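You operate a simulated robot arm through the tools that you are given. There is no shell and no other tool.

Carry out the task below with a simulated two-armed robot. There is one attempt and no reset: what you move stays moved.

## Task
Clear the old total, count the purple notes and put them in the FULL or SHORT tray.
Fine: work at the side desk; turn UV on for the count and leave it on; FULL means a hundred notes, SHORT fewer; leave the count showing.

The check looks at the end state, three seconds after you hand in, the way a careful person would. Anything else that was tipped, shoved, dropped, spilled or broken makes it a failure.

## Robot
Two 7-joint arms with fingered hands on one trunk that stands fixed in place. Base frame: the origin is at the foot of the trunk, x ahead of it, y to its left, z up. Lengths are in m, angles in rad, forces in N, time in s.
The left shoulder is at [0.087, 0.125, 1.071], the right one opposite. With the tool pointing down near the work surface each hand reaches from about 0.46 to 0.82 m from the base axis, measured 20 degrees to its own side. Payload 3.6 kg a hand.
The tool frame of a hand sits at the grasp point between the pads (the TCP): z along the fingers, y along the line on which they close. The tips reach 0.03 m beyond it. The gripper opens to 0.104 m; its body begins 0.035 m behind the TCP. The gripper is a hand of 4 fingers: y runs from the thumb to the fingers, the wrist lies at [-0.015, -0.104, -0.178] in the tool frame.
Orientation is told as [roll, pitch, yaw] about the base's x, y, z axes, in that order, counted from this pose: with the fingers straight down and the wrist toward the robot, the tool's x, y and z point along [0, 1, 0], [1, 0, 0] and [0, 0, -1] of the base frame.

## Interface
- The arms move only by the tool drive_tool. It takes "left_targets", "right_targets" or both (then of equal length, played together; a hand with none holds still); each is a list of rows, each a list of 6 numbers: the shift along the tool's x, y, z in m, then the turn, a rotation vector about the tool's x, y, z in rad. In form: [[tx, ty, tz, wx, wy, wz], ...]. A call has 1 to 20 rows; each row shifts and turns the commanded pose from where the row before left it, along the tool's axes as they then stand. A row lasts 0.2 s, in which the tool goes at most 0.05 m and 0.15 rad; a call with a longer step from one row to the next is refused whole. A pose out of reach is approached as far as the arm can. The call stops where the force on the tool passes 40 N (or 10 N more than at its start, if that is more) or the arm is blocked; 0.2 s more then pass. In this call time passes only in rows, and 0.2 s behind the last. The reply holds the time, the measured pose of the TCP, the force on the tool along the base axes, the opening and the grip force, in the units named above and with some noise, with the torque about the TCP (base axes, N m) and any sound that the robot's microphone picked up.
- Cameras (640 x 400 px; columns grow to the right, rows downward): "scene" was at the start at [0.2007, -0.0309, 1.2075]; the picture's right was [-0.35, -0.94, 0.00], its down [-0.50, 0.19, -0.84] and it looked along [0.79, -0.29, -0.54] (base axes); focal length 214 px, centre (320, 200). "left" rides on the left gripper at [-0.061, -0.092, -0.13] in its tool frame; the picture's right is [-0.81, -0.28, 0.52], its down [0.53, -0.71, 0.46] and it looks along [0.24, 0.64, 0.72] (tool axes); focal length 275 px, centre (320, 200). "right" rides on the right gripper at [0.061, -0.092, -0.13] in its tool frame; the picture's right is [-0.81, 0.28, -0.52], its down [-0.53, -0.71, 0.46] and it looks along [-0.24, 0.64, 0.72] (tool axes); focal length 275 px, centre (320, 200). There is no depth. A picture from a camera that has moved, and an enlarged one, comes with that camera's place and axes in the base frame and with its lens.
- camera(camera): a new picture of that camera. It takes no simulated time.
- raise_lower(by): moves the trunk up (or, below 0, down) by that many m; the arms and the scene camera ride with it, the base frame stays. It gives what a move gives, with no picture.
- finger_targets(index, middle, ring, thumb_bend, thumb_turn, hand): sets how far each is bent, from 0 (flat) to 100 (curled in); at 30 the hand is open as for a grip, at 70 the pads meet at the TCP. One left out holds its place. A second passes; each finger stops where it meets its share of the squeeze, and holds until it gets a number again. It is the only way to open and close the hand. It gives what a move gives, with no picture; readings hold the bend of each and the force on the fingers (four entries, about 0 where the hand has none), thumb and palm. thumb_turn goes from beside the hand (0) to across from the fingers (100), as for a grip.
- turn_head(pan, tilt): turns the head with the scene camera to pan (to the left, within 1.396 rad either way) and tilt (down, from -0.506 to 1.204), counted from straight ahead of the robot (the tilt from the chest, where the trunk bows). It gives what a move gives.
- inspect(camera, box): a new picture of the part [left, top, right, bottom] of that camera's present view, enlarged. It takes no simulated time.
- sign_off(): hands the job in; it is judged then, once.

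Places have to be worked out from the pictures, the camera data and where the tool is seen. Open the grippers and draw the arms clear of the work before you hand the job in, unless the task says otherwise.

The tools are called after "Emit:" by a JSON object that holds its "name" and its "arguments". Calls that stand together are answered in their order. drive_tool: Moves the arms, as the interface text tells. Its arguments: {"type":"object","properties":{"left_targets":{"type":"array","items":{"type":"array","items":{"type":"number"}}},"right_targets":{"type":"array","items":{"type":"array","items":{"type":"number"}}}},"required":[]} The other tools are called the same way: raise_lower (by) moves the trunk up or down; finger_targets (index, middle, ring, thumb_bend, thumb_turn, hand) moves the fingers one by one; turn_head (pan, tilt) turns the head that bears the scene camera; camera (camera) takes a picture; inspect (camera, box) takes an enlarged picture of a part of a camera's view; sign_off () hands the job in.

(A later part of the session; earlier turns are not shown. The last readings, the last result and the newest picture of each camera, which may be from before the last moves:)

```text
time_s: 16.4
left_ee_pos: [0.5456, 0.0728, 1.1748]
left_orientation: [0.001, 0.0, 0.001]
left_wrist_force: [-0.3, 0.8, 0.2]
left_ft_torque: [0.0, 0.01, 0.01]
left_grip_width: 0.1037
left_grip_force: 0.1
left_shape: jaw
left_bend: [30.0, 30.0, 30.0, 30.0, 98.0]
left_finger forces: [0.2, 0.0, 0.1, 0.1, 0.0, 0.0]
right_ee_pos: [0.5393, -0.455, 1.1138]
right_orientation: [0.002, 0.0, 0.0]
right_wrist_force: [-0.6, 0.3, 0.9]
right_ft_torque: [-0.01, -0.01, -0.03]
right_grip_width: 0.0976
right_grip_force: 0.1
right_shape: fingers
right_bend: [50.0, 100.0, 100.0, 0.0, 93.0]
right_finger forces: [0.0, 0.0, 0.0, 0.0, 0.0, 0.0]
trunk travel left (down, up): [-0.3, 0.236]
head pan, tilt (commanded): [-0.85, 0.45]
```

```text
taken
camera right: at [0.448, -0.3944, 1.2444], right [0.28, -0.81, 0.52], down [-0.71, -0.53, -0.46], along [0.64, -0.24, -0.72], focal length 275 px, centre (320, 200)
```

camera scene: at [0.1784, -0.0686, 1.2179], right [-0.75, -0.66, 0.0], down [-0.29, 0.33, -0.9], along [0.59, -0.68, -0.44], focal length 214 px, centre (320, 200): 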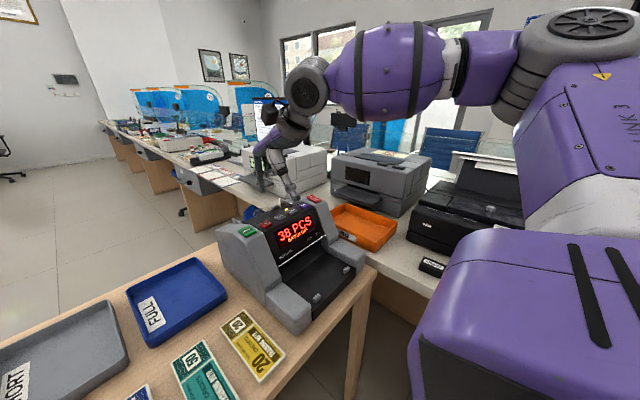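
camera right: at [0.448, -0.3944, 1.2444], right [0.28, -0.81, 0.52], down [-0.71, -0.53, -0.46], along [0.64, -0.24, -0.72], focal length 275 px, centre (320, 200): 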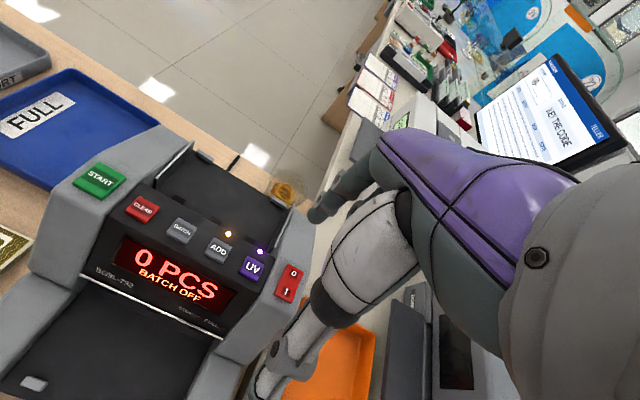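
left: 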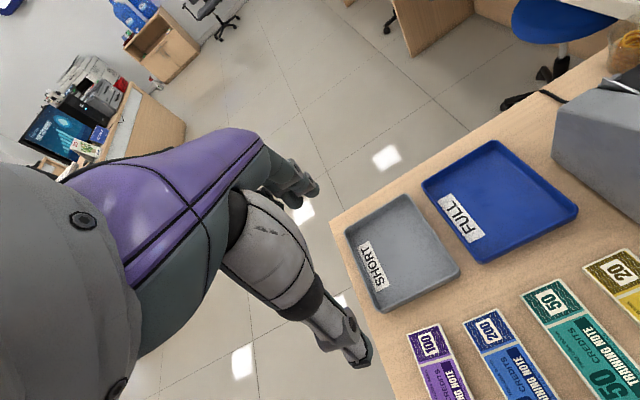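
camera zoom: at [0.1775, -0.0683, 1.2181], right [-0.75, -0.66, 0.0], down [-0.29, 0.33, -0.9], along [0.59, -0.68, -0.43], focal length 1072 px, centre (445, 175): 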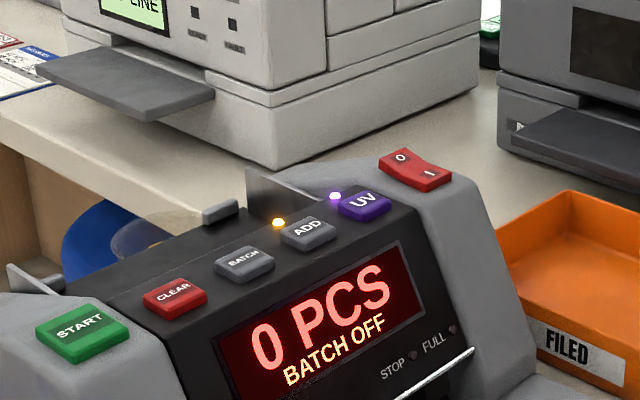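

UV is on and the total is 0. Now I study the hopper's geometry from the right camera.

Emit:
{"name": "inspect", "arguments": {"camera": "right", "box": [130, 120, 330, 250]}}

Emit:
{"name": "raise_lower", "arguments": {"by": 0.2}}

Emit:
{"name": "turn_head", "arguments": {"pan": -0.72, "tilt": 0.8}}

Emit:
{"name": "camera", "arguments": {"camera": "scene"}}

```text
3.08 times, centred on (230, 185) of right
camera zoom: at [0.448, -0.3944, 1.2444], right [0.28, -0.81, 0.52], down [-0.71, -0.53, -0.46], along [0.64, -0.24, -0.72], focal length 847 px, centre (597, 246)
```

zoom: 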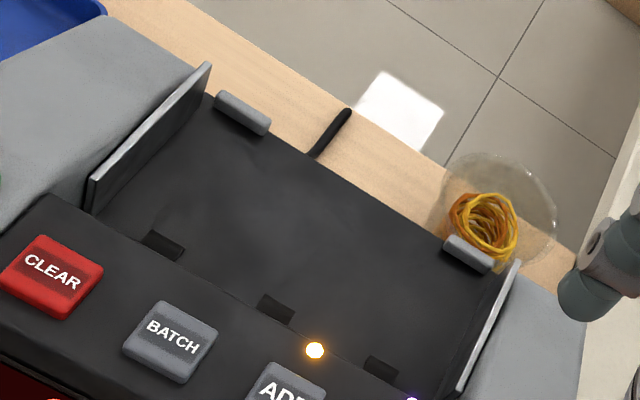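

```text
time_s: 18.6
left_ee_pos: [0.5478, 0.0724, 1.373]
left_orientation: [0.001, 0.003, 0.001]
left_wrist_force: [1.1, 0.2, 0.5]
left_ft_torque: [0.03, 0.0, 0.01]
left_grip_width: 0.1038
left_grip_force: 0.0
left_shape: jaw
left_bend: [30.0, 30.0, 30.0, 30.0, 98.0]
left_finger forces: [0.1, 0.0, 0.0, 0.0, 0.1, 0.0]
right_ee_pos: [0.5396, -0.456, 1.3122]
right_orientation: [0.001, 0.001, 0.0]
right_wrist_force: [0.2, 0.5, -0.4]
right_ft_torque: [-0.04, -0.01, 0.0]
right_grip_width: 0.0977
right_grip_force: 0.0
right_shape: fingers
right_bend: [50.0, 100.0, 100.0, 0.0, 93.0]
right_finger forces: [0.1, 0.0, 0.1, 0.1, 0.0, 0.0]
trunk travel left (down, up): [-0.5, 0.036]
head pan, tilt (commanded): [-0.85, 0.45]
```

```text
time_s: 19.4
left_ee_pos: [0.5467, 0.0718, 1.3741]
left_orientation: [0.0, 0.001, 0.0]
left_wrist_force: [0.1, -0.3, 0.4]
left_ft_torque: [-0.01, 0.04, -0.04]
left_grip_width: 0.1036
left_grip_force: 0.0
left_shape: jaw
left_bend: [30.0, 30.0, 30.0, 30.0, 98.0]
left_finger forces: [0.1, 0.1, 0.0, 0.0, 0.0, 0.0]
right_ee_pos: [0.5382, -0.4557, 1.3142]
right_orientation: [0.0, 0.0, 0.0]
right_wrist_force: [0.3, 0.1, -0.1]
right_ft_torque: [0.01, -0.04, 0.04]
right_grip_width: 0.0979
right_grip_force: 0.0
right_shape: fingers
right_bend: [50.0, 100.0, 100.0, 0.0, 93.0]
right_finger forces: [0.1, 0.0, 0.0, 0.0, 0.0, 0.1]
trunk travel left (down, up): [-0.5, 0.036]
head pan, tilt (commanded): [-0.721, 0.799]
```

```text
taken
camera scene: at [0.1008, -0.0529, 1.4013], right [-0.66, -0.75, 0.0], down [-0.54, 0.47, -0.7], along [0.52, -0.46, -0.72], focal length 214 px, centre (320, 200)
```

scene: 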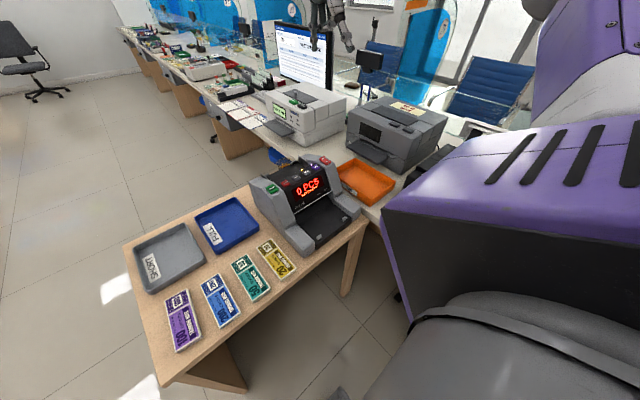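

From up here I can see the table layout and the machine; I zoom in on the hopper and on the notes.

Emit:
{"name": "inspect", "arguments": {"camera": "scene", "box": [240, 140, 370, 260]}}

Emit:
{"name": "inspect", "arguments": {"camera": "scene", "box": [120, 180, 300, 370]}}

Emit:
{"name": "camera", "arguments": {"camera": "right"}}

Emit:
{"name": "camera", "arguments": {"camera": "left"}}

```text
3.33 times, centred on (305, 200) of scene
camera zoom: at [0.1008, -0.0529, 1.4013], right [-0.66, -0.75, 0.0], down [-0.54, 0.47, -0.7], along [0.52, -0.46, -0.72], focal length 715 px, centre (370, 200)
```

zoom: 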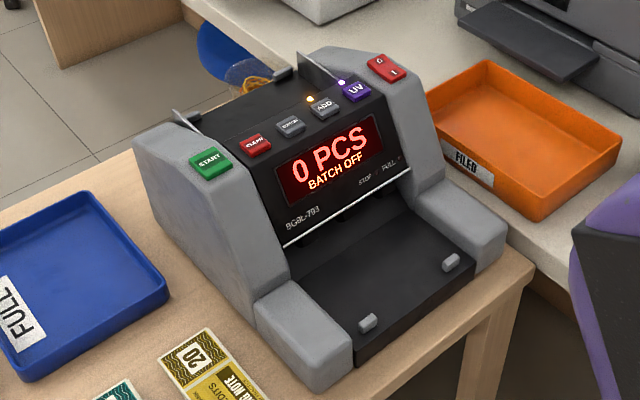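

```text
2.11 times, centred on (210, 275) of scene
camera zoom: at [0.1008, -0.0529, 1.4013], right [-0.66, -0.75, 0.0], down [-0.54, 0.47, -0.7], along [0.52, -0.46, -0.72], focal length 452 px, centre (552, 42)
```

zoom: 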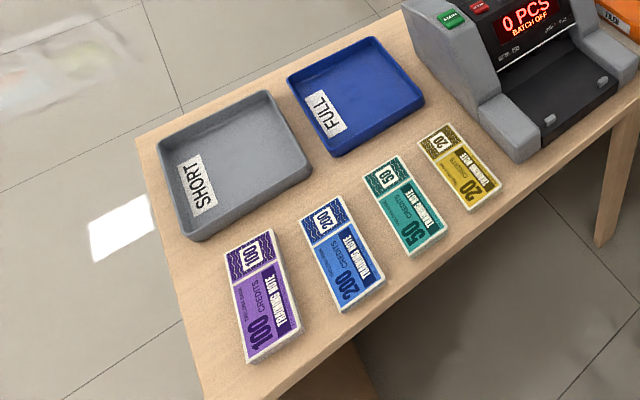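

```text
taken
camera right: at [0.4471, -0.3951, 1.4443], right [0.27, -0.81, 0.52], down [-0.71, -0.53, -0.46], along [0.64, -0.24, -0.72], focal length 275 px, centre (320, 200)
```

right: 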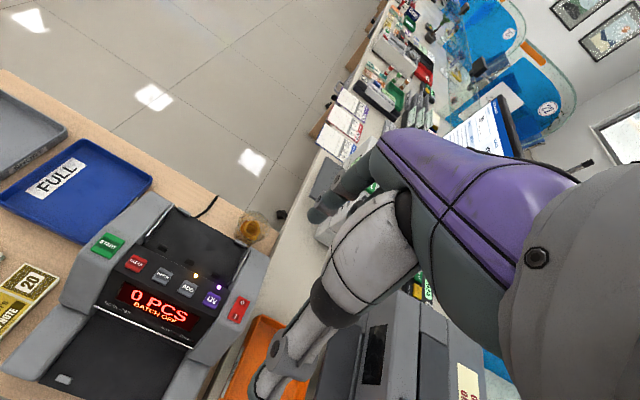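

```text
taken
camera left: at [0.4541, 0.0113, 1.5048], right [-0.27, -0.81, -0.52], down [-0.71, 0.53, -0.46], along [0.64, 0.24, -0.72], focal length 275 px, centre (320, 200)
```

left: 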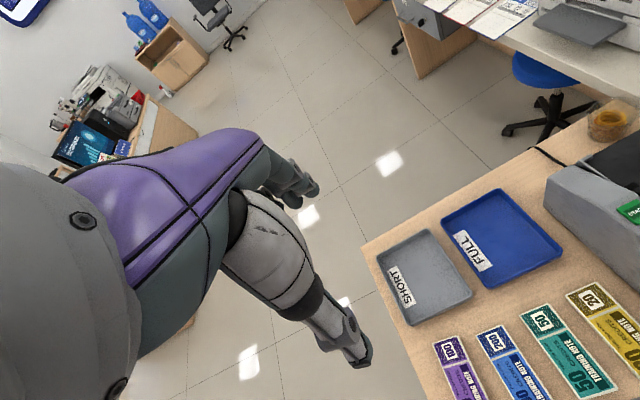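

I zoom the raised right-camera view on the hopper to triangulate its guides and stops with the lower view.

Emit:
{"name": "inspect", "arguments": {"camera": "right", "box": [100, 180, 280, 310]}}

```text
3.08 times, centred on (190, 245) of right
camera zoom: at [0.4471, -0.3951, 1.4443], right [0.27, -0.81, 0.52], down [-0.71, -0.53, -0.46], along [0.64, -0.24, -0.72], focal length 847 px, centre (720, 62)
```

zoom: 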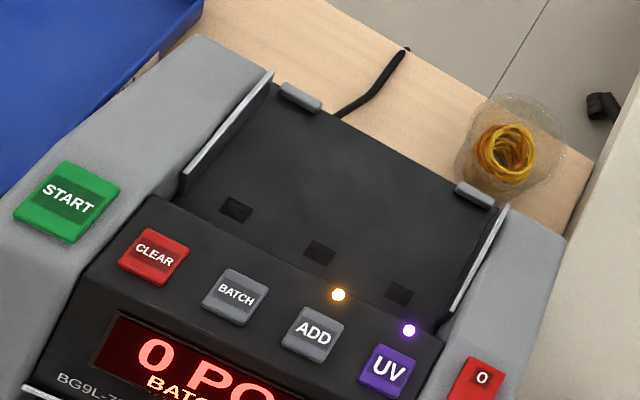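

The hopper bed works out at z≈0.88, x≈0.60–0.71, between guides at y≈−0.298 and −0.468 (centre y≈−0.383). Before picking up the purple notes with the right hand, I move the left arm out of the way to the left.

Emit:
{"name": "drive_tool", "arguments": {"left_targets": [[0.045, -0.01, 0, 0, 0, 0], [0.045, -0.01, 0, 0, 0, 0], [0.045, -0.01, 0, 0, 0, 0], [0.045, -0.01, 0, 0, 0, 0], [0.045, -0.01, 0, 0, 0, 0], [0.045, -0.01, 0, 0, 0, 0], [0.045, -0.01, 0, 0, 0, 0]]}}

Emit:
{"name": "finger_targets", "arguments": {"hand": "right", "index": 35, "middle": 35, "ring": 35, "thumb_bend": 42, "thumb_turn": 98}}

Emit:
{"name": "camera", "arguments": {"camera": "right"}}

Emit:
{"name": "camera", "arguments": {"camera": "left"}}

```text
time_s: 21.0
left_ee_pos: [0.4758, 0.3883, 1.3747]
left_orientation: [0.001, 0.0, -0.001]
left_wrist_force: [0.4, -0.1, 0.4]
left_ft_torque: [-0.05, 0.01, 0.01]
left_grip_width: 0.1039
left_grip_force: 0.2
left_shape: jaw
left_bend: [30.0, 30.0, 30.0, 30.0, 98.0]
left_finger forces: [0.0, 0.1, 0.0, 0.0, 0.0, 0.0]
right_ee_pos: [0.5381, -0.4562, 1.3138]
right_orientation: [-0.001, 0.0, 0.0]
right_wrist_force: [-0.4, 0.0, 1.0]
right_ft_torque: [-0.06, -0.01, -0.03]
right_grip_width: 0.0975
right_grip_force: 0.1
right_shape: fingers
right_bend: [50.0, 100.0, 100.0, 0.0, 93.0]
right_finger forces: [0.1, 0.1, 0.0, 0.1, 0.1, 0.0]
trunk travel left (down, up): [-0.5, 0.036]
head pan, tilt (commanded): [-0.721, 0.799]
```

```text
time_s: 22.0
left_ee_pos: [0.4763, 0.3876, 1.3746]
left_orientation: [0.0, 0.0, -0.001]
left_wrist_force: [-0.3, 0.2, -0.4]
left_ft_torque: [-0.01, -0.04, -0.02]
left_grip_width: 0.1039
left_grip_force: 0.1
left_shape: jaw
left_bend: [30.0, 30.0, 30.0, 30.0, 98.0]
left_finger forces: [0.0, 0.1, 0.0, 0.0, 0.1, 0.0]
right_ee_pos: [0.5378, -0.4558, 1.3134]
right_orientation: [0.001, 0.001, 0.0]
right_wrist_force: [-0.3, 0.1, -0.8]
right_ft_torque: [-0.02, 0.02, 0.02]
right_grip_width: 0.0822
right_grip_force: 0.1
right_shape: fingers
right_bend: [35.0, 35.0, 35.0, 42.0, 97.0]
right_finger forces: [0.0, 0.1, 0.0, 0.1, 0.0, 0.0]
trunk travel left (down, up): [-0.5, 0.036]
head pan, tilt (commanded): [-0.721, 0.799]
```

```text
taken
camera right: at [0.4472, -0.3951, 1.4443], right [0.27, -0.81, 0.52], down [-0.71, -0.53, -0.46], along [0.64, -0.24, -0.72], focal length 275 px, centre (320, 200)
```

right: 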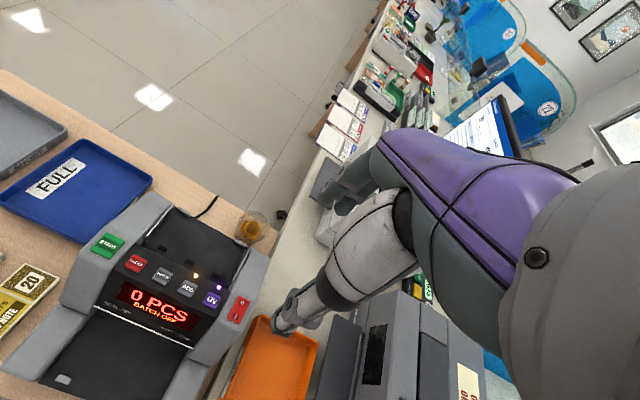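

```text
taken
camera left: at [0.3841, 0.3254, 1.5053], right [-0.28, -0.81, -0.52], down [-0.71, 0.53, -0.46], along [0.64, 0.24, -0.72], focal length 275 px, centre (320, 200)
```

left: 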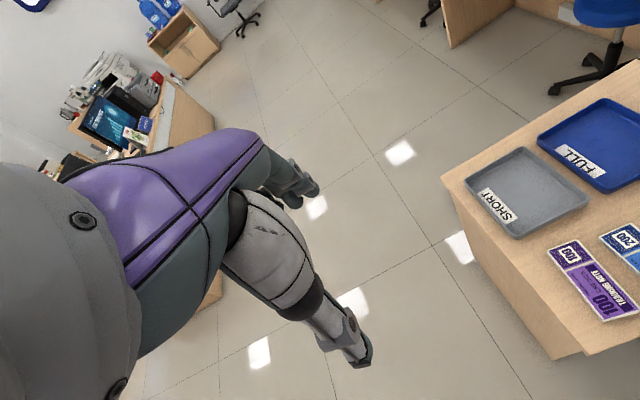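

The purple stack's top is about z≈0.765–0.77 near (0.475, 0.105). I bring the right hand high over the middle of the desk and turn it to yaw +90° so it can straddle the stack's short side.

Emit:
{"name": "drive_tool", "arguments": {"right_targets": [[0.0396, -0.0044, 0.0, 0, 0, 0], [0.0396, -0.0044, 0.0, 0, 0, 0], [0.0396, -0.0044, 0.0, 0, 0, 0], [0.0396, -0.0044, 0.0, 0, 0, 0], [0.0396, -0.0044, 0.01, 0, 0, 0], [0.0396, -0.0044, 0.01, 0, 0, 0], [0.0396, -0.0044, 0.01, 0, 0, 0], [0.0396, -0.0044, 0.01, 0, 0, 0], [0.0396, -0.0044, 0.01, 0, 0, 0], [0, 0, 0, 0, 0, -0.1428], [0, 0, 0, 0, 0, -0.1428], [0, 0, 0, 0, 0, -0.1428], [0, 0, 0, 0, 0, -0.1428], [0, 0, 0, 0, 0, -0.1428], [0, 0, 0, 0, 0, -0.1428], [0, 0, 0, 0, 0, -0.1428], [0, 0, 0, 0, 0, -0.1428], [0, 0, 0, 0, 0, -0.1428], [0, 0, 0, 0, 0, -0.1428], [0, 0, 0, 0, 0, -0.1428]]}}

Emit:
{"name": "turn_head", "arguments": {"pan": 0.0, "tilt": 0.9}}

Emit:
{"name": "camera", "arguments": {"camera": "scene"}}

Emit:
{"name": "camera", "arguments": {"camera": "right"}}

```text
time_s: 26.2
left_ee_pos: [0.4765, 0.3866, 1.3752]
left_orientation: [0.0, 0.0, -0.001]
left_wrist_force: [0.8, 0.0, 0.4]
left_ft_torque: [0.01, 0.03, 0.0]
left_grip_width: 0.1037
left_grip_force: 0.1
left_shape: jaw
left_bend: [30.0, 30.0, 30.0, 30.0, 98.0]
left_finger forces: [0.1, 0.0, 0.0, 0.1, 0.0, 0.1]
right_ee_pos: [0.4994, -0.0994, 1.2635]
right_orientation: [0.0, 0.0, 1.573]
right_wrist_force: [-0.5, 0.5, -0.2]
right_ft_torque: [-0.02, 0.0, 0.02]
right_grip_width: 0.0821
right_grip_force: 0.0
right_shape: fingers
right_bend: [35.0, 35.0, 35.0, 42.0, 97.0]
right_finger forces: [0.1, 0.1, 0.0, 0.0, 0.1, 0.0]
trunk travel left (down, up): [-0.5, 0.036]
head pan, tilt (commanded): [-0.721, 0.799]
```

```text
time_s: 27.3
left_ee_pos: [0.4764, 0.3869, 1.3733]
left_orientation: [0.001, 0.0, 0.001]
left_wrist_force: [0.3, 0.6, 0.6]
left_ft_torque: [-0.05, -0.04, 0.01]
left_grip_width: 0.1037
left_grip_force: 0.0
left_shape: jaw
left_bend: [30.0, 30.0, 30.0, 30.0, 98.0]
left_finger forces: [0.0, 0.0, 0.0, 0.1, 0.0, 0.0]
right_ee_pos: [0.4985, -0.0998, 1.2621]
right_orientation: [0.0, -0.001, 1.568]
right_wrist_force: [0.0, 0.7, -0.9]
right_ft_torque: [-0.01, -0.01, 0.0]
right_grip_width: 0.0823
right_grip_force: 0.1
right_shape: fingers
right_bend: [35.0, 35.0, 35.0, 42.0, 97.0]
right_finger forces: [0.0, 0.0, 0.1, 0.1, 0.0, 0.0]
trunk travel left (down, up): [-0.5, 0.036]
head pan, tilt (commanded): [0.0, 0.901]
```

```text
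taken
camera scene: at [0.1159, 0.0002, 1.3934], right [0.0, -1.0, 0.0], down [-0.78, 0.0, -0.62], along [0.62, 0.0, -0.78], focal length 214 px, centre (320, 200)
```

scene: 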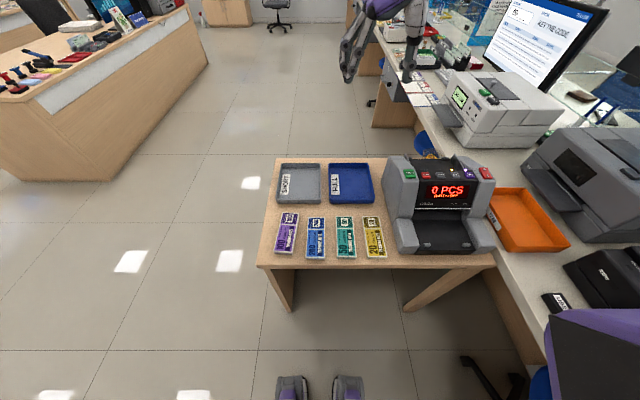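

```text
taken
camera right: at [0.4381, -0.1916, 1.394], right [0.81, 0.27, 0.52], down [0.53, -0.71, -0.46], along [0.24, 0.64, -0.72], focal length 275 px, centre (320, 200)
```

right: 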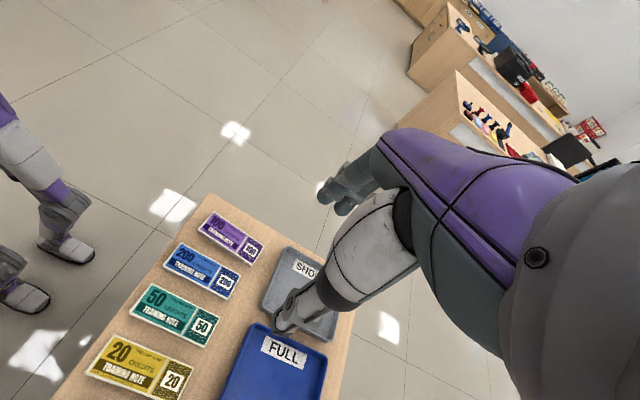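

I zoom the head view on the notes to pin down the purple stack's corners, edges and gap to the blue one.

Emit:
{"name": "inspect", "arguments": {"camera": "scene", "box": [250, 150, 400, 280]}}

Emit:
{"name": "inspect", "arguments": {"camera": "right", "box": [140, 190, 300, 320]}}

```text
3.08 times, centred on (325, 215) of scene
camera zoom: at [0.1159, 0.0002, 1.3934], right [0.0, -1.0, 0.0], down [-0.78, 0.0, -0.62], along [0.62, 0.0, -0.78], focal length 660 px, centre (305, 154)
```

zoom: 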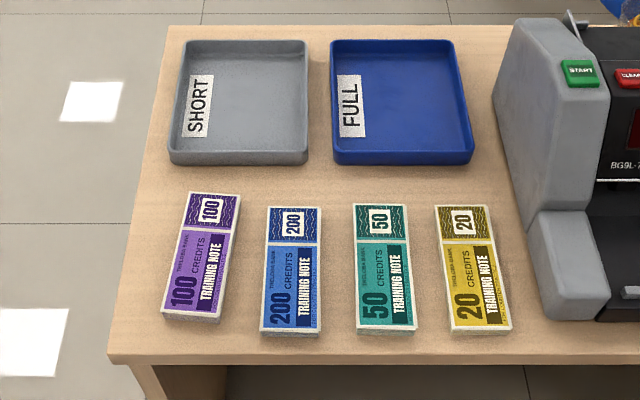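

```text
3.08 times, centred on (220, 255) of right
camera zoom: at [0.4381, -0.1916, 1.394], right [0.81, 0.27, 0.52], down [0.53, -0.71, -0.46], along [0.24, 0.64, -0.72], focal length 847 px, centre (628, 31)
```

zoom: 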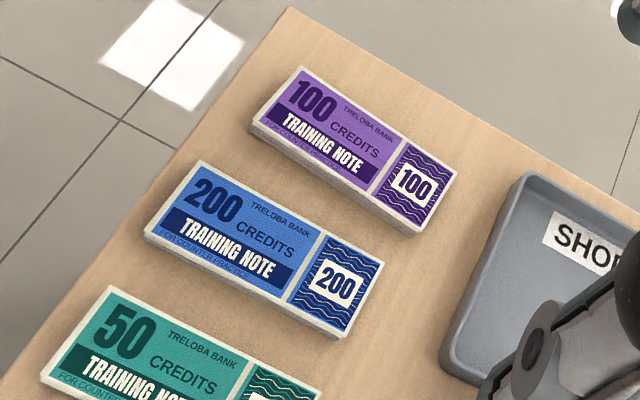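

The purple stack measures about 0.150 × 0.060 m, centred near (0.478, 0.111) with its long axis turned −0.096 rad. I zoom once more for its thickness.

Emit:
{"name": "inspect", "arguments": {"camera": "right", "box": [195, 200, 270, 255]}}

Emit:
{"name": "inspect", "arguments": {"camera": "scene", "box": [268, 205, 318, 250]}}

```text
7.27 times, centred on (232, 228) of right
camera zoom: at [0.4381, -0.1916, 1.394], right [0.81, 0.27, 0.52], down [0.53, -0.71, -0.46], along [0.24, 0.64, -0.72], focal length 2002 px, centre (956, 0)
```

zoom: 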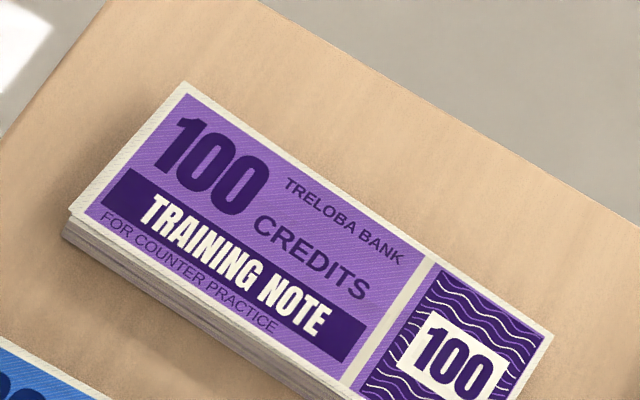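

```text
8.89 times, centred on (293, 228) of scene
camera zoom: at [0.1159, 0.0002, 1.3934], right [0.0, -1.0, 0.0], down [-0.78, 0.0, -0.62], along [0.62, 0.0, -0.78], focal length 1906 px, centre (560, -44)
```

zoom: 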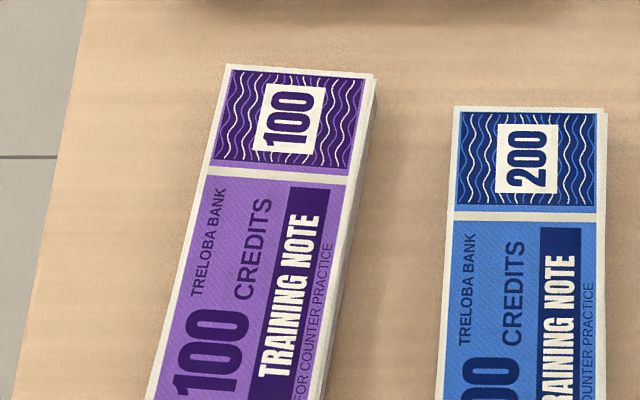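

Thickness comes out around 0.018 m, which puts the desk top at about z=0.75. I align the hand's yaw to the stack and bring the TCP over its centre at z≈1.0.

Emit:
{"name": "drive_tool", "arguments": {"right_targets": [[0, 0, 0, 0, 0, 0.096], [0.0058, 0.0297, 0.03, 0, 0, 0], [0.0058, 0.0297, 0.03, 0, 0, 0], [0.0058, 0.0297, 0.03, 0, 0, 0], [0.0058, 0.0297, 0.03, 0, 0, 0], [0.0058, 0.0297, 0.03, 0, 0, 0], [0.0058, 0.0297, 0.03, 0, 0, 0], [0.0058, 0.0297, 0.03, 0, 0, 0], [0, 0, 0.04, 0, 0, 0]]}}

Emit:
{"name": "camera", "arguments": {"camera": "right"}}

Emit:
{"name": "camera", "arguments": {"camera": "scene"}}

Emit:
{"name": "camera", "arguments": {"camera": "left"}}

```text
time_s: 29.3
left_ee_pos: [0.4771, 0.3872, 1.3748]
left_orientation: [-0.002, 0.0, 0.001]
left_wrist_force: [0.4, 0.0, 0.5]
left_ft_torque: [-0.04, -0.01, -0.03]
left_grip_width: 0.1035
left_grip_force: 0.1
left_shape: jaw
left_bend: [30.0, 30.0, 30.0, 30.0, 98.0]
left_finger forces: [0.0, 0.1, 0.1, 0.0, 0.0, 0.0]
right_ee_pos: [0.4852, -0.0127, 1.1317]
right_orientation: [-0.001, 0.0, 1.473]
right_wrist_force: [0.7, 0.9, -0.1]
right_ft_torque: [-0.02, 0.05, 0.03]
right_grip_width: 0.082
right_grip_force: 0.1
right_shape: fingers
right_bend: [35.0, 35.0, 35.0, 42.0, 97.0]
right_finger forces: [0.1, 0.0, 0.0, 0.0, 0.0, 0.0]
right hand out of reach, approached as far as the arm can: row 4, 5, 6, 7, 8
trunk travel left (down, up): [-0.5, 0.036]
head pan, tilt (commanded): [0.0, 0.901]
```

```text
taken
camera right: at [0.4155, -0.0987, 1.2624], right [0.83, 0.2, 0.52], down [0.46, -0.76, -0.46], along [0.31, 0.62, -0.72], focal length 275 px, centre (320, 200)
```

right: 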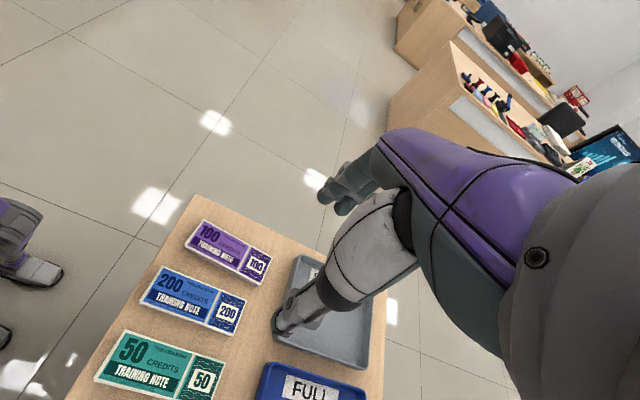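

```text
taken
camera scene: at [0.1165, 0.0001, 1.3932], right [0.0, -1.0, 0.0], down [-0.78, 0.0, -0.62], along [0.62, 0.0, -0.78], focal length 214 px, centre (320, 200)
```

scene: 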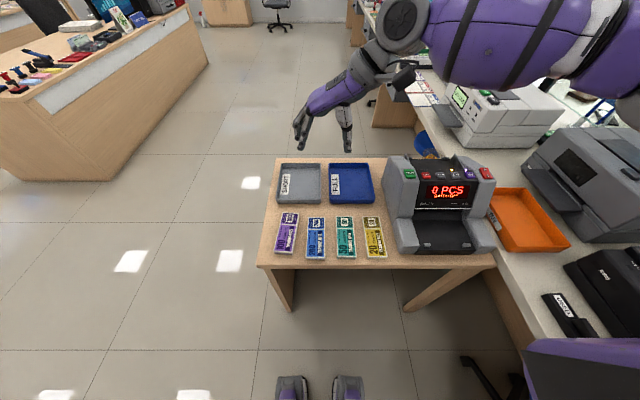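

```text
taken
camera left: at [0.3849, 0.3252, 1.505], right [-0.28, -0.81, -0.52], down [-0.71, 0.53, -0.45], along [0.64, 0.24, -0.72], focal length 275 px, centre (320, 200)
```

left: 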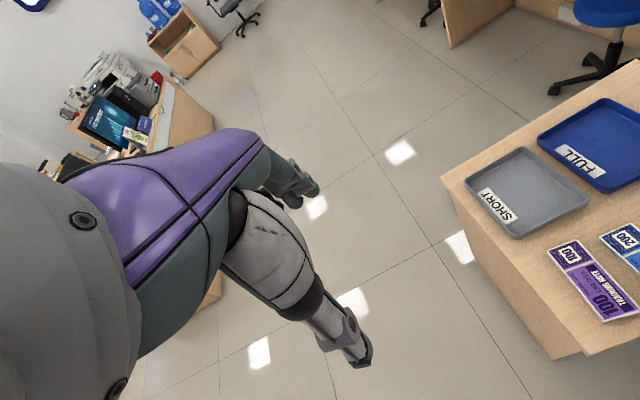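

The right arm cannot reach across to the stack with that yaw. I'll change the plan: the left hand picks the stack, sets it down turned 90° inside the SHORT tray as a re-grasp spot, and the right hand takes it from there to the hopper. First I back the right arm out.

Emit:
{"name": "drive_tool", "arguments": {"right_targets": [[0, -0.03, -0.03, 0, 0, 0], [0, -0.03, -0.03, 0, 0, 0], [0, -0.03, -0.03, 0, 0, 0], [0, -0.03, -0.03, 0, 0, 0]]}}

```text
time_s: 30.3
left_ee_pos: [0.4773, 0.3869, 1.375]
left_orientation: [0.002, -0.001, 0.0]
left_wrist_force: [0.2, 0.6, -0.3]
left_ft_torque: [0.02, -0.01, -0.01]
left_grip_width: 0.1037
left_grip_force: 0.2
left_shape: jaw
left_bend: [30.0, 30.0, 30.0, 30.0, 98.0]
left_finger forces: [0.0, 0.0, 0.0, 0.0, 0.1, 0.0]
right_ee_pos: [0.4727, -0.1339, 1.2533]
right_orientation: [0.001, 0.001, 1.474]
right_wrist_force: [0.7, 0.1, -0.4]
right_ft_torque: [-0.03, 0.01, -0.01]
right_grip_width: 0.0819
right_grip_force: 0.1
right_shape: fingers
right_bend: [35.0, 35.0, 35.0, 42.0, 97.0]
right_finger forces: [0.0, 0.1, 0.0, 0.0, 0.0, 0.0]
trunk travel left (down, up): [-0.5, 0.036]
head pan, tilt (commanded): [0.0, 0.901]
```

The right hand responds from where it actually stopped. I turn it back to yaw 0 and move it off to the right.

Emit:
{"name": "drive_tool", "arguments": {"right_targets": [[0, -0.02, 0, 0, 0, 0.1474], [0, -0.02, 0, 0, 0, 0.1474], [0, 0, 0, 0, 0, 0.1474], [0, 0, 0, 0, 0, 0.1474], [0, 0, 0, 0, 0, 0.1474], [0, 0, 0, 0, 0, 0.1474], [0, 0, 0, 0, 0, 0.1474], [0, 0, 0, 0, 0, 0.1474], [0, 0, 0, 0, 0, 0.1474], [0, 0, 0, 0, 0, 0.1474], [-0.045, 0, 0, 0, 0, 0], [-0.045, 0, 0, 0, 0, 0], [-0.045, 0, 0, 0, 0, 0], [-0.045, 0, 0, 0, 0, 0], [-0.045, 0, 0, 0, 0, 0]]}}

Emit:
{"name": "finger_targets", "arguments": {"hand": "left", "index": 42, "middle": 42, "ring": 42, "thumb_bend": 34, "thumb_turn": 98}}

```text
time_s: 33.5
left_ee_pos: [0.4746, 0.3853, 1.3748]
left_orientation: [0.0, 0.0, -0.001]
left_wrist_force: [0.4, 0.1, 0.4]
left_ft_torque: [-0.04, -0.01, -0.01]
left_grip_width: 0.1038
left_grip_force: 0.1
left_shape: jaw
left_bend: [30.0, 30.0, 30.0, 30.0, 98.0]
left_finger forces: [0.0, 0.0, 0.0, 0.0, 0.0, 0.0]
right_ee_pos: [0.4648, -0.4003, 1.2528]
right_orientation: [0.001, 0.0, 0.001]
right_wrist_force: [0.1, 0.4, -0.6]
right_ft_torque: [0.01, -0.03, 0.0]
right_grip_width: 0.0818
right_grip_force: 0.0
right_shape: fingers
right_bend: [35.0, 35.0, 35.0, 42.0, 97.0]
right_finger forces: [0.0, 0.0, 0.1, 0.0, 0.0, 0.0]
trunk travel left (down, up): [-0.5, 0.036]
head pan, tilt (commanded): [0.0, 0.901]
```

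```text
time_s: 34.5
left_ee_pos: [0.4754, 0.3874, 1.3747]
left_orientation: [0.001, -0.001, 0.0]
left_wrist_force: [-0.6, -0.7, 0.8]
left_ft_torque: [0.01, 0.0, 0.0]
left_grip_width: 0.084
left_grip_force: 0.0
left_shape: fingers
left_bend: [42.0, 42.0, 42.0, 34.0, 96.0]
left_finger forces: [0.0, 0.1, 0.1, 0.1, 0.0, 0.1]
right_ee_pos: [0.4658, -0.3981, 1.2541]
right_orientation: [0.001, -0.001, 0.0]
right_wrist_force: [0.4, 0.6, 0.5]
right_ft_torque: [0.02, -0.02, 0.01]
right_grip_width: 0.0819
right_grip_force: 0.1
right_shape: fingers
right_bend: [35.0, 35.0, 35.0, 42.0, 97.0]
right_finger forces: [0.0, 0.1, 0.1, 0.0, 0.0, 0.1]
trunk travel left (down, up): [-0.5, 0.036]
head pan, tilt (commanded): [0.0, 0.901]
```

Now the left hand goes over the stack at height ~1.2 m and turns to yaw −1.667 so that its closing line crosses the stack's width.

Emit:
{"name": "drive_tool", "arguments": {"left_targets": [[-0.0395, 0, 0.029, 0, 0, 0], [-0.0395, 0, 0.029, 0, 0, 0], [-0.0395, 0, 0.029, 0, 0, 0], [-0.0395, 0, 0.029, 0, 0, 0], [-0.0395, 0, 0.029, 0, 0, 0], [-0.0395, 0, 0.029, 0, 0, 0], [0, 0, 0, 0, 0, 0.139], [0, 0, 0, 0, 0, 0.139], [0, 0, 0, 0, 0, 0.139], [0, 0, 0, 0, 0, 0.139], [0, 0, 0, 0, 0, 0.139], [0, 0, 0, 0, 0, 0.139], [0, 0, 0, 0, 0, 0.139], [0, 0, 0, 0, 0, 0.139], [0, 0, 0, 0, 0, 0.139], [0, 0, 0, 0, 0, 0.139], [0, 0, 0, 0, 0, 0.139], [0, 0, 0, 0, 0, 0.138]]}}

Emit:
{"name": "camera", "arguments": {"camera": "left"}}

Emit:
{"name": "camera", "arguments": {"camera": "scene"}}

```text
time_s: 38.3
left_ee_pos: [0.4755, 0.152, 1.1995]
left_orientation: [-0.001, 0.001, -1.668]
left_wrist_force: [-0.4, -0.9, 0.1]
left_ft_torque: [0.01, -0.02, -0.02]
left_grip_width: 0.0837
left_grip_force: 0.0
left_shape: fingers
left_bend: [42.0, 42.0, 42.0, 34.0, 96.0]
left_finger forces: [0.0, 0.0, 0.0, 0.1, 0.0, 0.0]
right_ee_pos: [0.4651, -0.3977, 1.253]
right_orientation: [0.0, 0.0, 0.001]
right_wrist_force: [0.0, -0.1, -0.2]
right_ft_torque: [-0.01, 0.01, 0.03]
right_grip_width: 0.082
right_grip_force: 0.0
right_shape: fingers
right_bend: [35.0, 35.0, 35.0, 42.0, 97.0]
right_finger forces: [0.0, 0.0, 0.0, 0.0, 0.0, 0.1]
trunk travel left (down, up): [-0.5, 0.036]
head pan, tilt (commanded): [0.0, 0.901]
```

```text
taken
camera left: at [0.4243, 0.2479, 1.3306], right [-0.78, 0.35, -0.52], down [0.6, 0.66, -0.46], along [0.18, -0.67, -0.72], focal length 275 px, centre (320, 200)
```

left: 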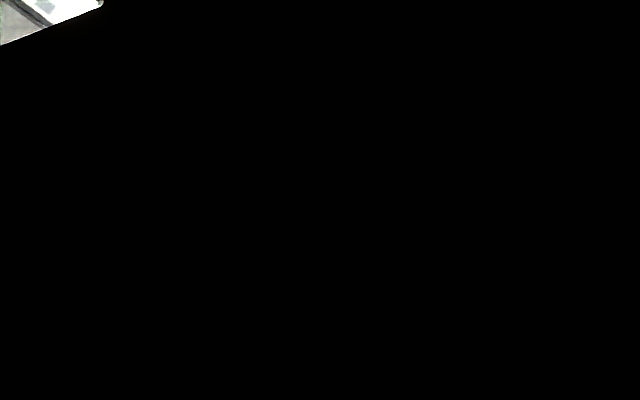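

```text
taken
camera scene: at [0.1161, 0.0001, 1.3933], right [0.0, -1.0, 0.0], down [-0.78, 0.0, -0.62], along [0.62, 0.0, -0.78], focal length 214 px, centre (320, 200)
```

scene: 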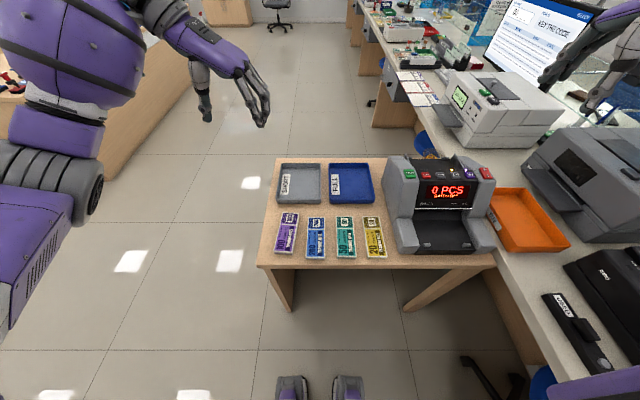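

The left hand reached the pose; its own camera is blocked by the arm, so I'll work with the head camera. I centre it over the stack and lower to z≈0.95 to check alignment.

Emit:
{"name": "drive_tool", "arguments": {"left_targets": [[0.0065, 0.0409, 0, 0, 0, 0], [0, 0, 0.042, 0, 0, 0], [0, 0, 0.042, 0, 0, 0], [0, 0, 0.042, 0, 0, 0], [0, 0, 0.042, 0, 0, 0], [0, 0, 0.042, 0, 0, 0], [0, 0, 0.04, 0, 0, 0]]}}

Emit:
{"name": "inspect", "arguments": {"camera": "scene", "box": [200, 100, 400, 280]}}

Emit:
{"name": "camera", "arguments": {"camera": "right"}}

```text
time_s: 39.9
left_ee_pos: [0.4788, 0.1104, 0.9502]
left_orientation: [0.003, 0.0, -1.667]
left_wrist_force: [-0.8, -0.7, 0.1]
left_ft_torque: [0.01, 0.02, 0.0]
left_grip_width: 0.0837
left_grip_force: 0.0
left_shape: fingers
left_bend: [42.0, 42.0, 42.0, 34.0, 96.0]
left_finger forces: [0.0, 0.0, 0.1, 0.1, 0.1, 0.0]
right_ee_pos: [0.4658, -0.3974, 1.254]
right_orientation: [-0.001, 0.001, -0.001]
right_wrist_force: [0.4, 0.2, 0.4]
right_ft_torque: [0.01, 0.03, 0.0]
right_grip_width: 0.082
right_grip_force: 0.1
right_shape: fingers
right_bend: [35.0, 35.0, 35.0, 42.0, 97.0]
right_finger forces: [0.1, 0.0, 0.0, 0.1, 0.0, 0.0]
trunk travel left (down, up): [-0.5, 0.036]
head pan, tilt (commanded): [0.0, 0.901]
```

```text
2.22 times, centred on (300, 190) of scene
camera zoom: at [0.116, 0.0005, 1.3933], right [0.0, -1.0, 0.0], down [-0.78, 0.0, -0.62], along [0.62, 0.0, -0.78], focal length 477 px, centre (364, 222)
```

zoom: 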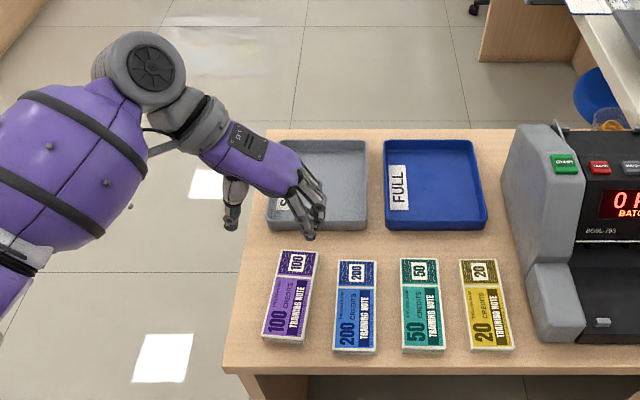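

```text
taken
camera right: at [0.3738, -0.3366, 1.384], right [0.27, -0.81, 0.52], down [-0.71, -0.53, -0.46], along [0.64, -0.24, -0.72], focal length 275 px, centre (320, 200)
```

right: 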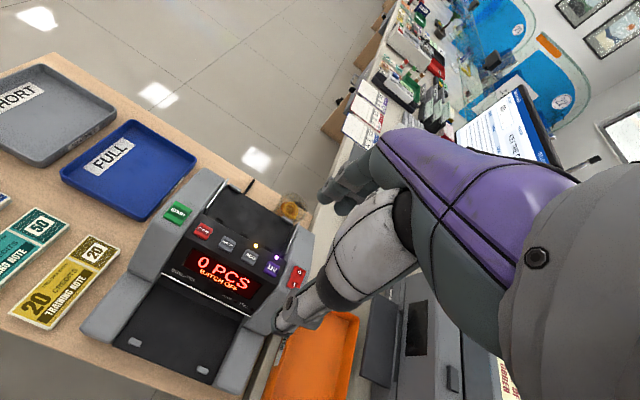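

Fingers and thumb straddle the purple stack with about 6 mm to its edge and 15 mm to the blue one. I shift 1 cm to centre the finger group and lower to z≈0.82.

Emit:
{"name": "drive_tool", "arguments": {"left_targets": [[-0.01, 0, 0.03, 0, 0, 0], [0, 0, 0.04, 0, 0, 0], [0, 0, 0.04, 0, 0, 0], [0, 0, 0.02, 0, 0, 0]]}}

Emit:
{"name": "inspect", "arguments": {"camera": "scene", "box": [230, 180, 350, 270]}}

```text
time_s: 40.9
left_ee_pos: [0.4705, 0.1106, 0.8203]
left_orientation: [0.0, 0.001, -1.666]
left_wrist_force: [-0.1, 0.3, -0.9]
left_ft_torque: [0.02, 0.01, -0.01]
left_grip_width: 0.0836
left_grip_force: 0.0
left_shape: fingers
left_bend: [42.0, 42.0, 42.0, 34.0, 96.0]
left_finger forces: [0.0, 0.1, 0.0, 0.1, 0.0, 0.0]
right_ee_pos: [0.465, -0.3989, 1.2533]
right_orientation: [0.0, -0.001, 0.0]
right_wrist_force: [-0.4, -0.1, -0.2]
right_ft_torque: [-0.03, 0.01, -0.04]
right_grip_width: 0.0821
right_grip_force: 0.0
right_shape: fingers
right_bend: [35.0, 35.0, 35.0, 42.0, 97.0]
right_finger forces: [0.1, 0.0, 0.1, 0.1, 0.1, 0.1]
trunk travel left (down, up): [-0.5, 0.036]
head pan, tilt (commanded): [0.0, 0.901]
```

```text
4.44 times, centred on (290, 225) of scene
camera zoom: at [0.116, 0.0002, 1.3934], right [0.0, -1.0, 0.0], down [-0.78, 0.0, -0.62], along [0.62, 0.0, -0.78], focal length 953 px, centre (453, 89)
```

zoom: 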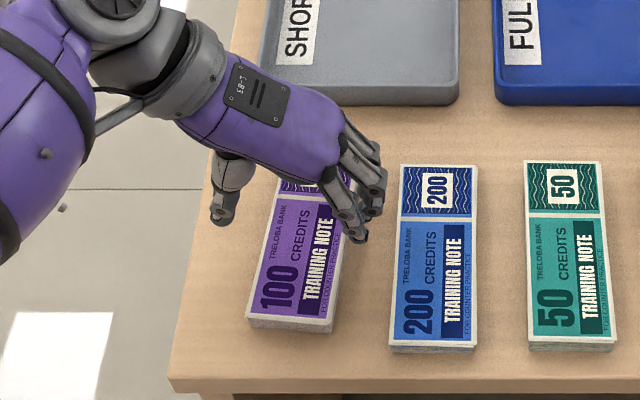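

Alignment is good. I lower the last 3.4 cm gently to bring the fingertips a few millimetres above the desk.

Emit:
{"name": "drive_tool", "arguments": {"left_targets": [[0, 0, 0.012, 0, 0, 0], [0, 0, 0.01, 0, 0, 0], [0, 0, 0.006, 0, 0, 0], [0, 0, 0.004, 0, 0, 0], [0, 0, 0.002, 0, 0, 0]]}}

Emit:
{"name": "inspect", "arguments": {"camera": "scene", "box": [240, 190, 340, 270]}}

```text
time_s: 42.1
left_ee_pos: [0.469, 0.1106, 0.7859]
left_orientation: [0.0, 0.0, -1.667]
left_wrist_force: [-0.5, -0.4, 0.0]
left_ft_torque: [-0.01, 0.0, -0.01]
left_grip_width: 0.0838
left_grip_force: 0.0
left_shape: fingers
left_bend: [42.0, 42.0, 42.0, 34.0, 96.0]
left_finger forces: [0.0, 0.0, 0.0, 0.0, 0.1, 0.1]
right_ee_pos: [0.4652, -0.3971, 1.2528]
right_orientation: [0.0, 0.001, 0.001]
right_wrist_force: [0.5, 0.5, 0.4]
right_ft_torque: [-0.01, -0.02, -0.02]
right_grip_width: 0.0821
right_grip_force: 0.0
right_shape: fingers
right_bend: [35.0, 35.0, 35.0, 42.0, 97.0]
right_finger forces: [0.0, 0.0, 0.0, 0.0, 0.0, 0.0]
trunk travel left (down, up): [-0.5, 0.036]
head pan, tilt (commanded): [0.0, 0.901]
```

```text
5.00 times, centred on (290, 230) of scene
camera zoom: at [0.1159, 0.0003, 1.3934], right [0.0, -1.0, 0.0], down [-0.78, 0.0, -0.62], along [0.62, 0.0, -0.78], focal length 1072 px, centre (470, 50)
```

zoom: 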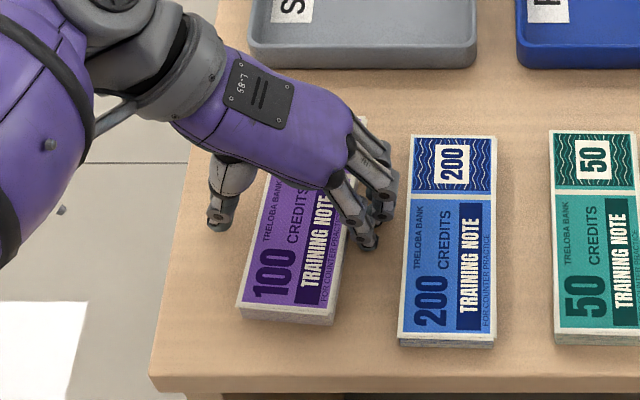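

No contact yet, with the fingers in the gap and clear of the blue stack. I lower 3 mm more and then close.

Emit:
{"name": "drive_tool", "arguments": {"left_targets": [[0, 0, 0.002, 0, 0, 0], [0, 0, 0.001, 0, 0, 0]]}}

Emit:
{"name": "finger_targets", "arguments": {"hand": "left", "index": 46, "middle": 46, "ring": 46, "thumb_bend": 44}}

Emit:
{"name": "inspect", "arguments": {"camera": "scene", "box": [240, 190, 340, 270]}}

```text
time_s: 42.7
left_ee_pos: [0.4682, 0.1101, 0.785]
left_orientation: [0.003, -0.001, -1.663]
left_wrist_force: [-0.5, 0.6, 5.8]
left_ft_torque: [-0.27, -0.02, -0.03]
left_grip_width: 0.0838
left_grip_force: 3.0
left_shape: fingers
left_bend: [42.0, 41.0, 42.0, 34.0, 96.0]
left_finger forces: [0.0, 5.8, 0.0, 0.0, 0.0, 0.0]
right_ee_pos: [0.4649, -0.3986, 1.2529]
right_orientation: [0.0, -0.002, 0.0]
right_wrist_force: [-0.2, 0.9, 0.0]
right_ft_torque: [0.02, 0.0, 0.0]
right_grip_width: 0.0821
right_grip_force: 0.0
right_shape: fingers
right_bend: [35.0, 35.0, 35.0, 42.0, 97.0]
right_finger forces: [0.0, 0.1, 0.0, 0.0, 0.0, 0.0]
trunk travel left (down, up): [-0.5, 0.036]
head pan, tilt (commanded): [0.0, 0.901]
```

```text
time_s: 43.7
left_ee_pos: [0.4691, 0.1111, 0.7837]
left_orientation: [0.002, 0.001, -1.666]
left_wrist_force: [-1.4, -2.0, 12.6]
left_ft_torque: [-0.65, -0.03, -0.03]
left_grip_width: 0.0657
left_grip_force: 6.2
left_shape: fingers
left_bend: [46.0, 42.0, 46.0, 44.0, 97.0]
left_finger forces: [0.0, 12.3, 0.0, 0.1, 0.0, 0.1]
right_ee_pos: [0.4636, -0.3985, 1.254]
right_orientation: [0.0, -0.001, 0.001]
right_wrist_force: [0.2, -0.4, -0.8]
right_ft_torque: [0.01, -0.04, -0.01]
right_grip_width: 0.0822
right_grip_force: 0.0
right_shape: fingers
right_bend: [35.0, 35.0, 35.0, 42.0, 97.0]
right_finger forces: [0.0, 0.0, 0.1, 0.1, 0.0, 0.0]
trunk travel left (down, up): [-0.5, 0.036]
head pan, tilt (commanded): [0.0, 0.901]
```

```text
5.00 times, centred on (290, 230) of scene
camera zoom: at [0.1148, -0.0001, 1.3935], right [0.0, -1.0, 0.0], down [-0.78, 0.0, -0.62], along [0.62, 0.0, -0.78], focal length 1072 px, centre (470, 50)
```

zoom: 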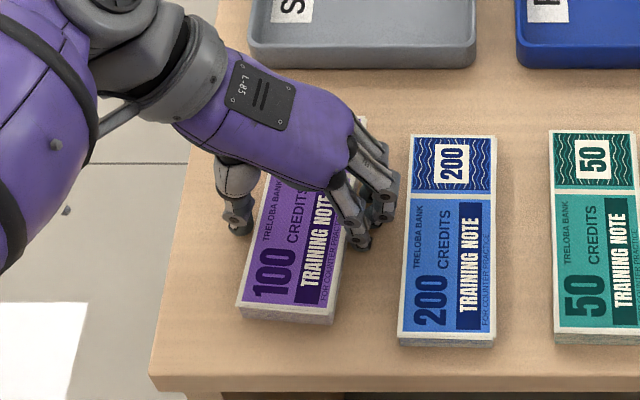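

The middle fingertip is pressing on the desk, so I raise 4 mm and then close on the stack.

Emit:
{"name": "drive_tool", "arguments": {"left_targets": [[0, 0, -0.002, 0, 0, 0], [0, 0, -0.002, 0, 0, 0]]}}

Emit:
{"name": "finger_targets", "arguments": {"hand": "left", "index": 52, "middle": 52, "ring": 52, "thumb_bend": 52}}

Emit:
{"name": "inspect", "arguments": {"camera": "scene", "box": [240, 190, 340, 270]}}

```text
time_s: 44.3
left_ee_pos: [0.4683, 0.112, 0.7855]
left_orientation: [-0.003, 0.002, -1.67]
left_wrist_force: [-0.4, 1.2, 0.4]
left_ft_torque: [0.02, -0.01, 0.0]
left_grip_width: 0.0657
left_grip_force: 0.2
left_shape: fingers
left_bend: [46.0, 46.0, 46.0, 44.0, 97.0]
left_finger forces: [0.2, 0.1, 0.0, 0.0, 0.1, 0.0]
right_ee_pos: [0.466, -0.3985, 1.2529]
right_orientation: [0.0, -0.001, 0.0]
right_wrist_force: [0.0, -0.3, -0.4]
right_ft_torque: [-0.01, -0.02, -0.01]
right_grip_width: 0.0817
right_grip_force: 0.1
right_shape: fingers
right_bend: [35.0, 35.0, 35.0, 42.0, 97.0]
right_finger forces: [0.1, 0.1, 0.0, 0.0, 0.0, 0.1]
trunk travel left (down, up): [-0.5, 0.036]
head pan, tilt (commanded): [0.0, 0.901]
```

```text
time_s: 45.3
left_ee_pos: [0.4687, 0.1123, 0.7871]
left_orientation: [0.001, 0.001, -1.668]
left_wrist_force: [-1.1, 0.3, 0.6]
left_ft_torque: [0.0, 0.02, -0.02]
left_grip_width: 0.0571
left_grip_force: 4.9
left_shape: fingers
left_bend: [49.0, 50.0, 50.0, 47.0, 98.0]
left_finger forces: [1.8, 1.5, 1.2, 0.1, 4.8, 0.1]
right_ee_pos: [0.4652, -0.398, 1.253]
right_orientation: [0.001, 0.0, 0.0]
right_wrist_force: [-0.1, 0.5, 1.0]
right_ft_torque: [0.0, 0.01, -0.01]
right_grip_width: 0.0818
right_grip_force: 0.0
right_shape: fingers
right_bend: [35.0, 35.0, 35.0, 42.0, 97.0]
right_finger forces: [0.1, 0.0, 0.0, 0.0, 0.1, 0.0]
trunk travel left (down, up): [-0.5, 0.036]
head pan, tilt (commanded): [0.0, 0.901]
```

```text
5.00 times, centred on (290, 230) of scene
camera zoom: at [0.1159, 0.0003, 1.3933], right [0.0, -1.0, 0.0], down [-0.78, 0.0, -0.62], along [0.62, 0.0, -0.78], focal length 1072 px, centre (470, 50)
```

zoom: 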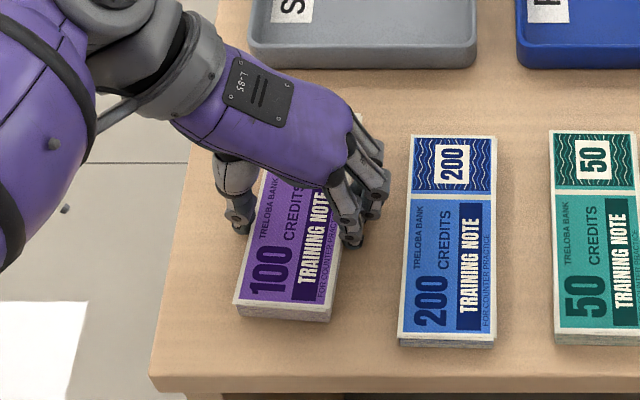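

All digits are on the stack (about 4.9 N). I squeeze a bit firmer before lifting.

Emit:
{"name": "finger_targets", "arguments": {"hand": "left", "index": 62, "middle": 62, "ring": 62, "thumb_bend": 60}}

Emit:
{"name": "drive_tool", "arguments": {"left_targets": [[0, 0, -0.004, 0, 0, 0], [0, 0, -0.008, 0, 0, 0], [0, 0, -0.015, 0, 0, 0], [0, 0, -0.02, 0, 0, 0]]}}

Emit:
{"name": "inspect", "arguments": {"camera": "scene", "box": [230, 170, 350, 270]}}

```text
time_s: 46.3
left_ee_pos: [0.4701, 0.112, 0.7862]
left_orientation: [0.0, 0.0, -1.666]
left_wrist_force: [0.5, 0.3, -0.1]
left_ft_torque: [-0.01, 0.04, 0.03]
left_grip_width: 0.0558
left_grip_force: 15.1
left_shape: fingers
left_bend: [54.0, 56.0, 57.0, 46.0, 97.0]
left_finger forces: [5.7, 5.3, 4.2, 0.0, 15.3, 0.0]
right_ee_pos: [0.4659, -0.3973, 1.2525]
right_orientation: [0.001, -0.001, 0.002]
right_wrist_force: [-0.2, 0.0, 0.0]
right_ft_torque: [0.0, 0.0, -0.03]
right_grip_width: 0.0819
right_grip_force: 0.0
right_shape: fingers
right_bend: [35.0, 35.0, 35.0, 42.0, 97.0]
right_finger forces: [0.1, 0.0, 0.0, 0.1, 0.0, 0.1]
trunk travel left (down, up): [-0.5, 0.036]
head pan, tilt (commanded): [0.0, 0.901]
```

```text
time_s: 47.3
left_ee_pos: [0.4684, 0.111, 0.8337]
left_orientation: [-0.001, 0.001, -1.667]
left_wrist_force: [0.3, -0.3, -1.7]
left_ft_torque: [0.02, -0.02, 0.0]
left_grip_width: 0.056
left_grip_force: 14.9
left_shape: fingers
left_bend: [54.0, 56.0, 57.0, 46.0, 97.0]
left_finger forces: [5.7, 5.3, 4.2, 0.0, 15.3, 0.1]
right_ee_pos: [0.4658, -0.3989, 1.2543]
right_orientation: [0.0, 0.001, -0.001]
right_wrist_force: [-0.5, -0.1, 0.0]
right_ft_torque: [-0.03, 0.0, 0.06]
right_grip_width: 0.082
right_grip_force: 0.0
right_shape: fingers
right_bend: [35.0, 35.0, 35.0, 42.0, 97.0]
right_finger forces: [0.0, 0.0, 0.0, 0.0, 0.0, 0.0]
trunk travel left (down, up): [-0.5, 0.036]
head pan, tilt (commanded): [0.0, 0.901]
```

```text
4.00 times, centred on (290, 220) of scene
camera zoom: at [0.1158, 0.0003, 1.3934], right [0.0, -1.0, 0.0], down [-0.78, 0.0, -0.62], along [0.62, 0.0, -0.78], focal length 858 px, centre (440, 120)
```

zoom: 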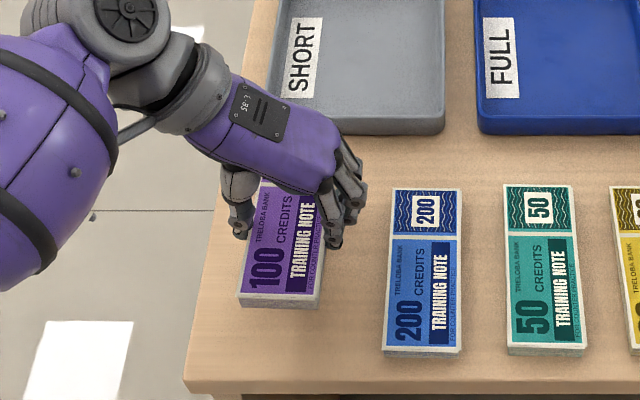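

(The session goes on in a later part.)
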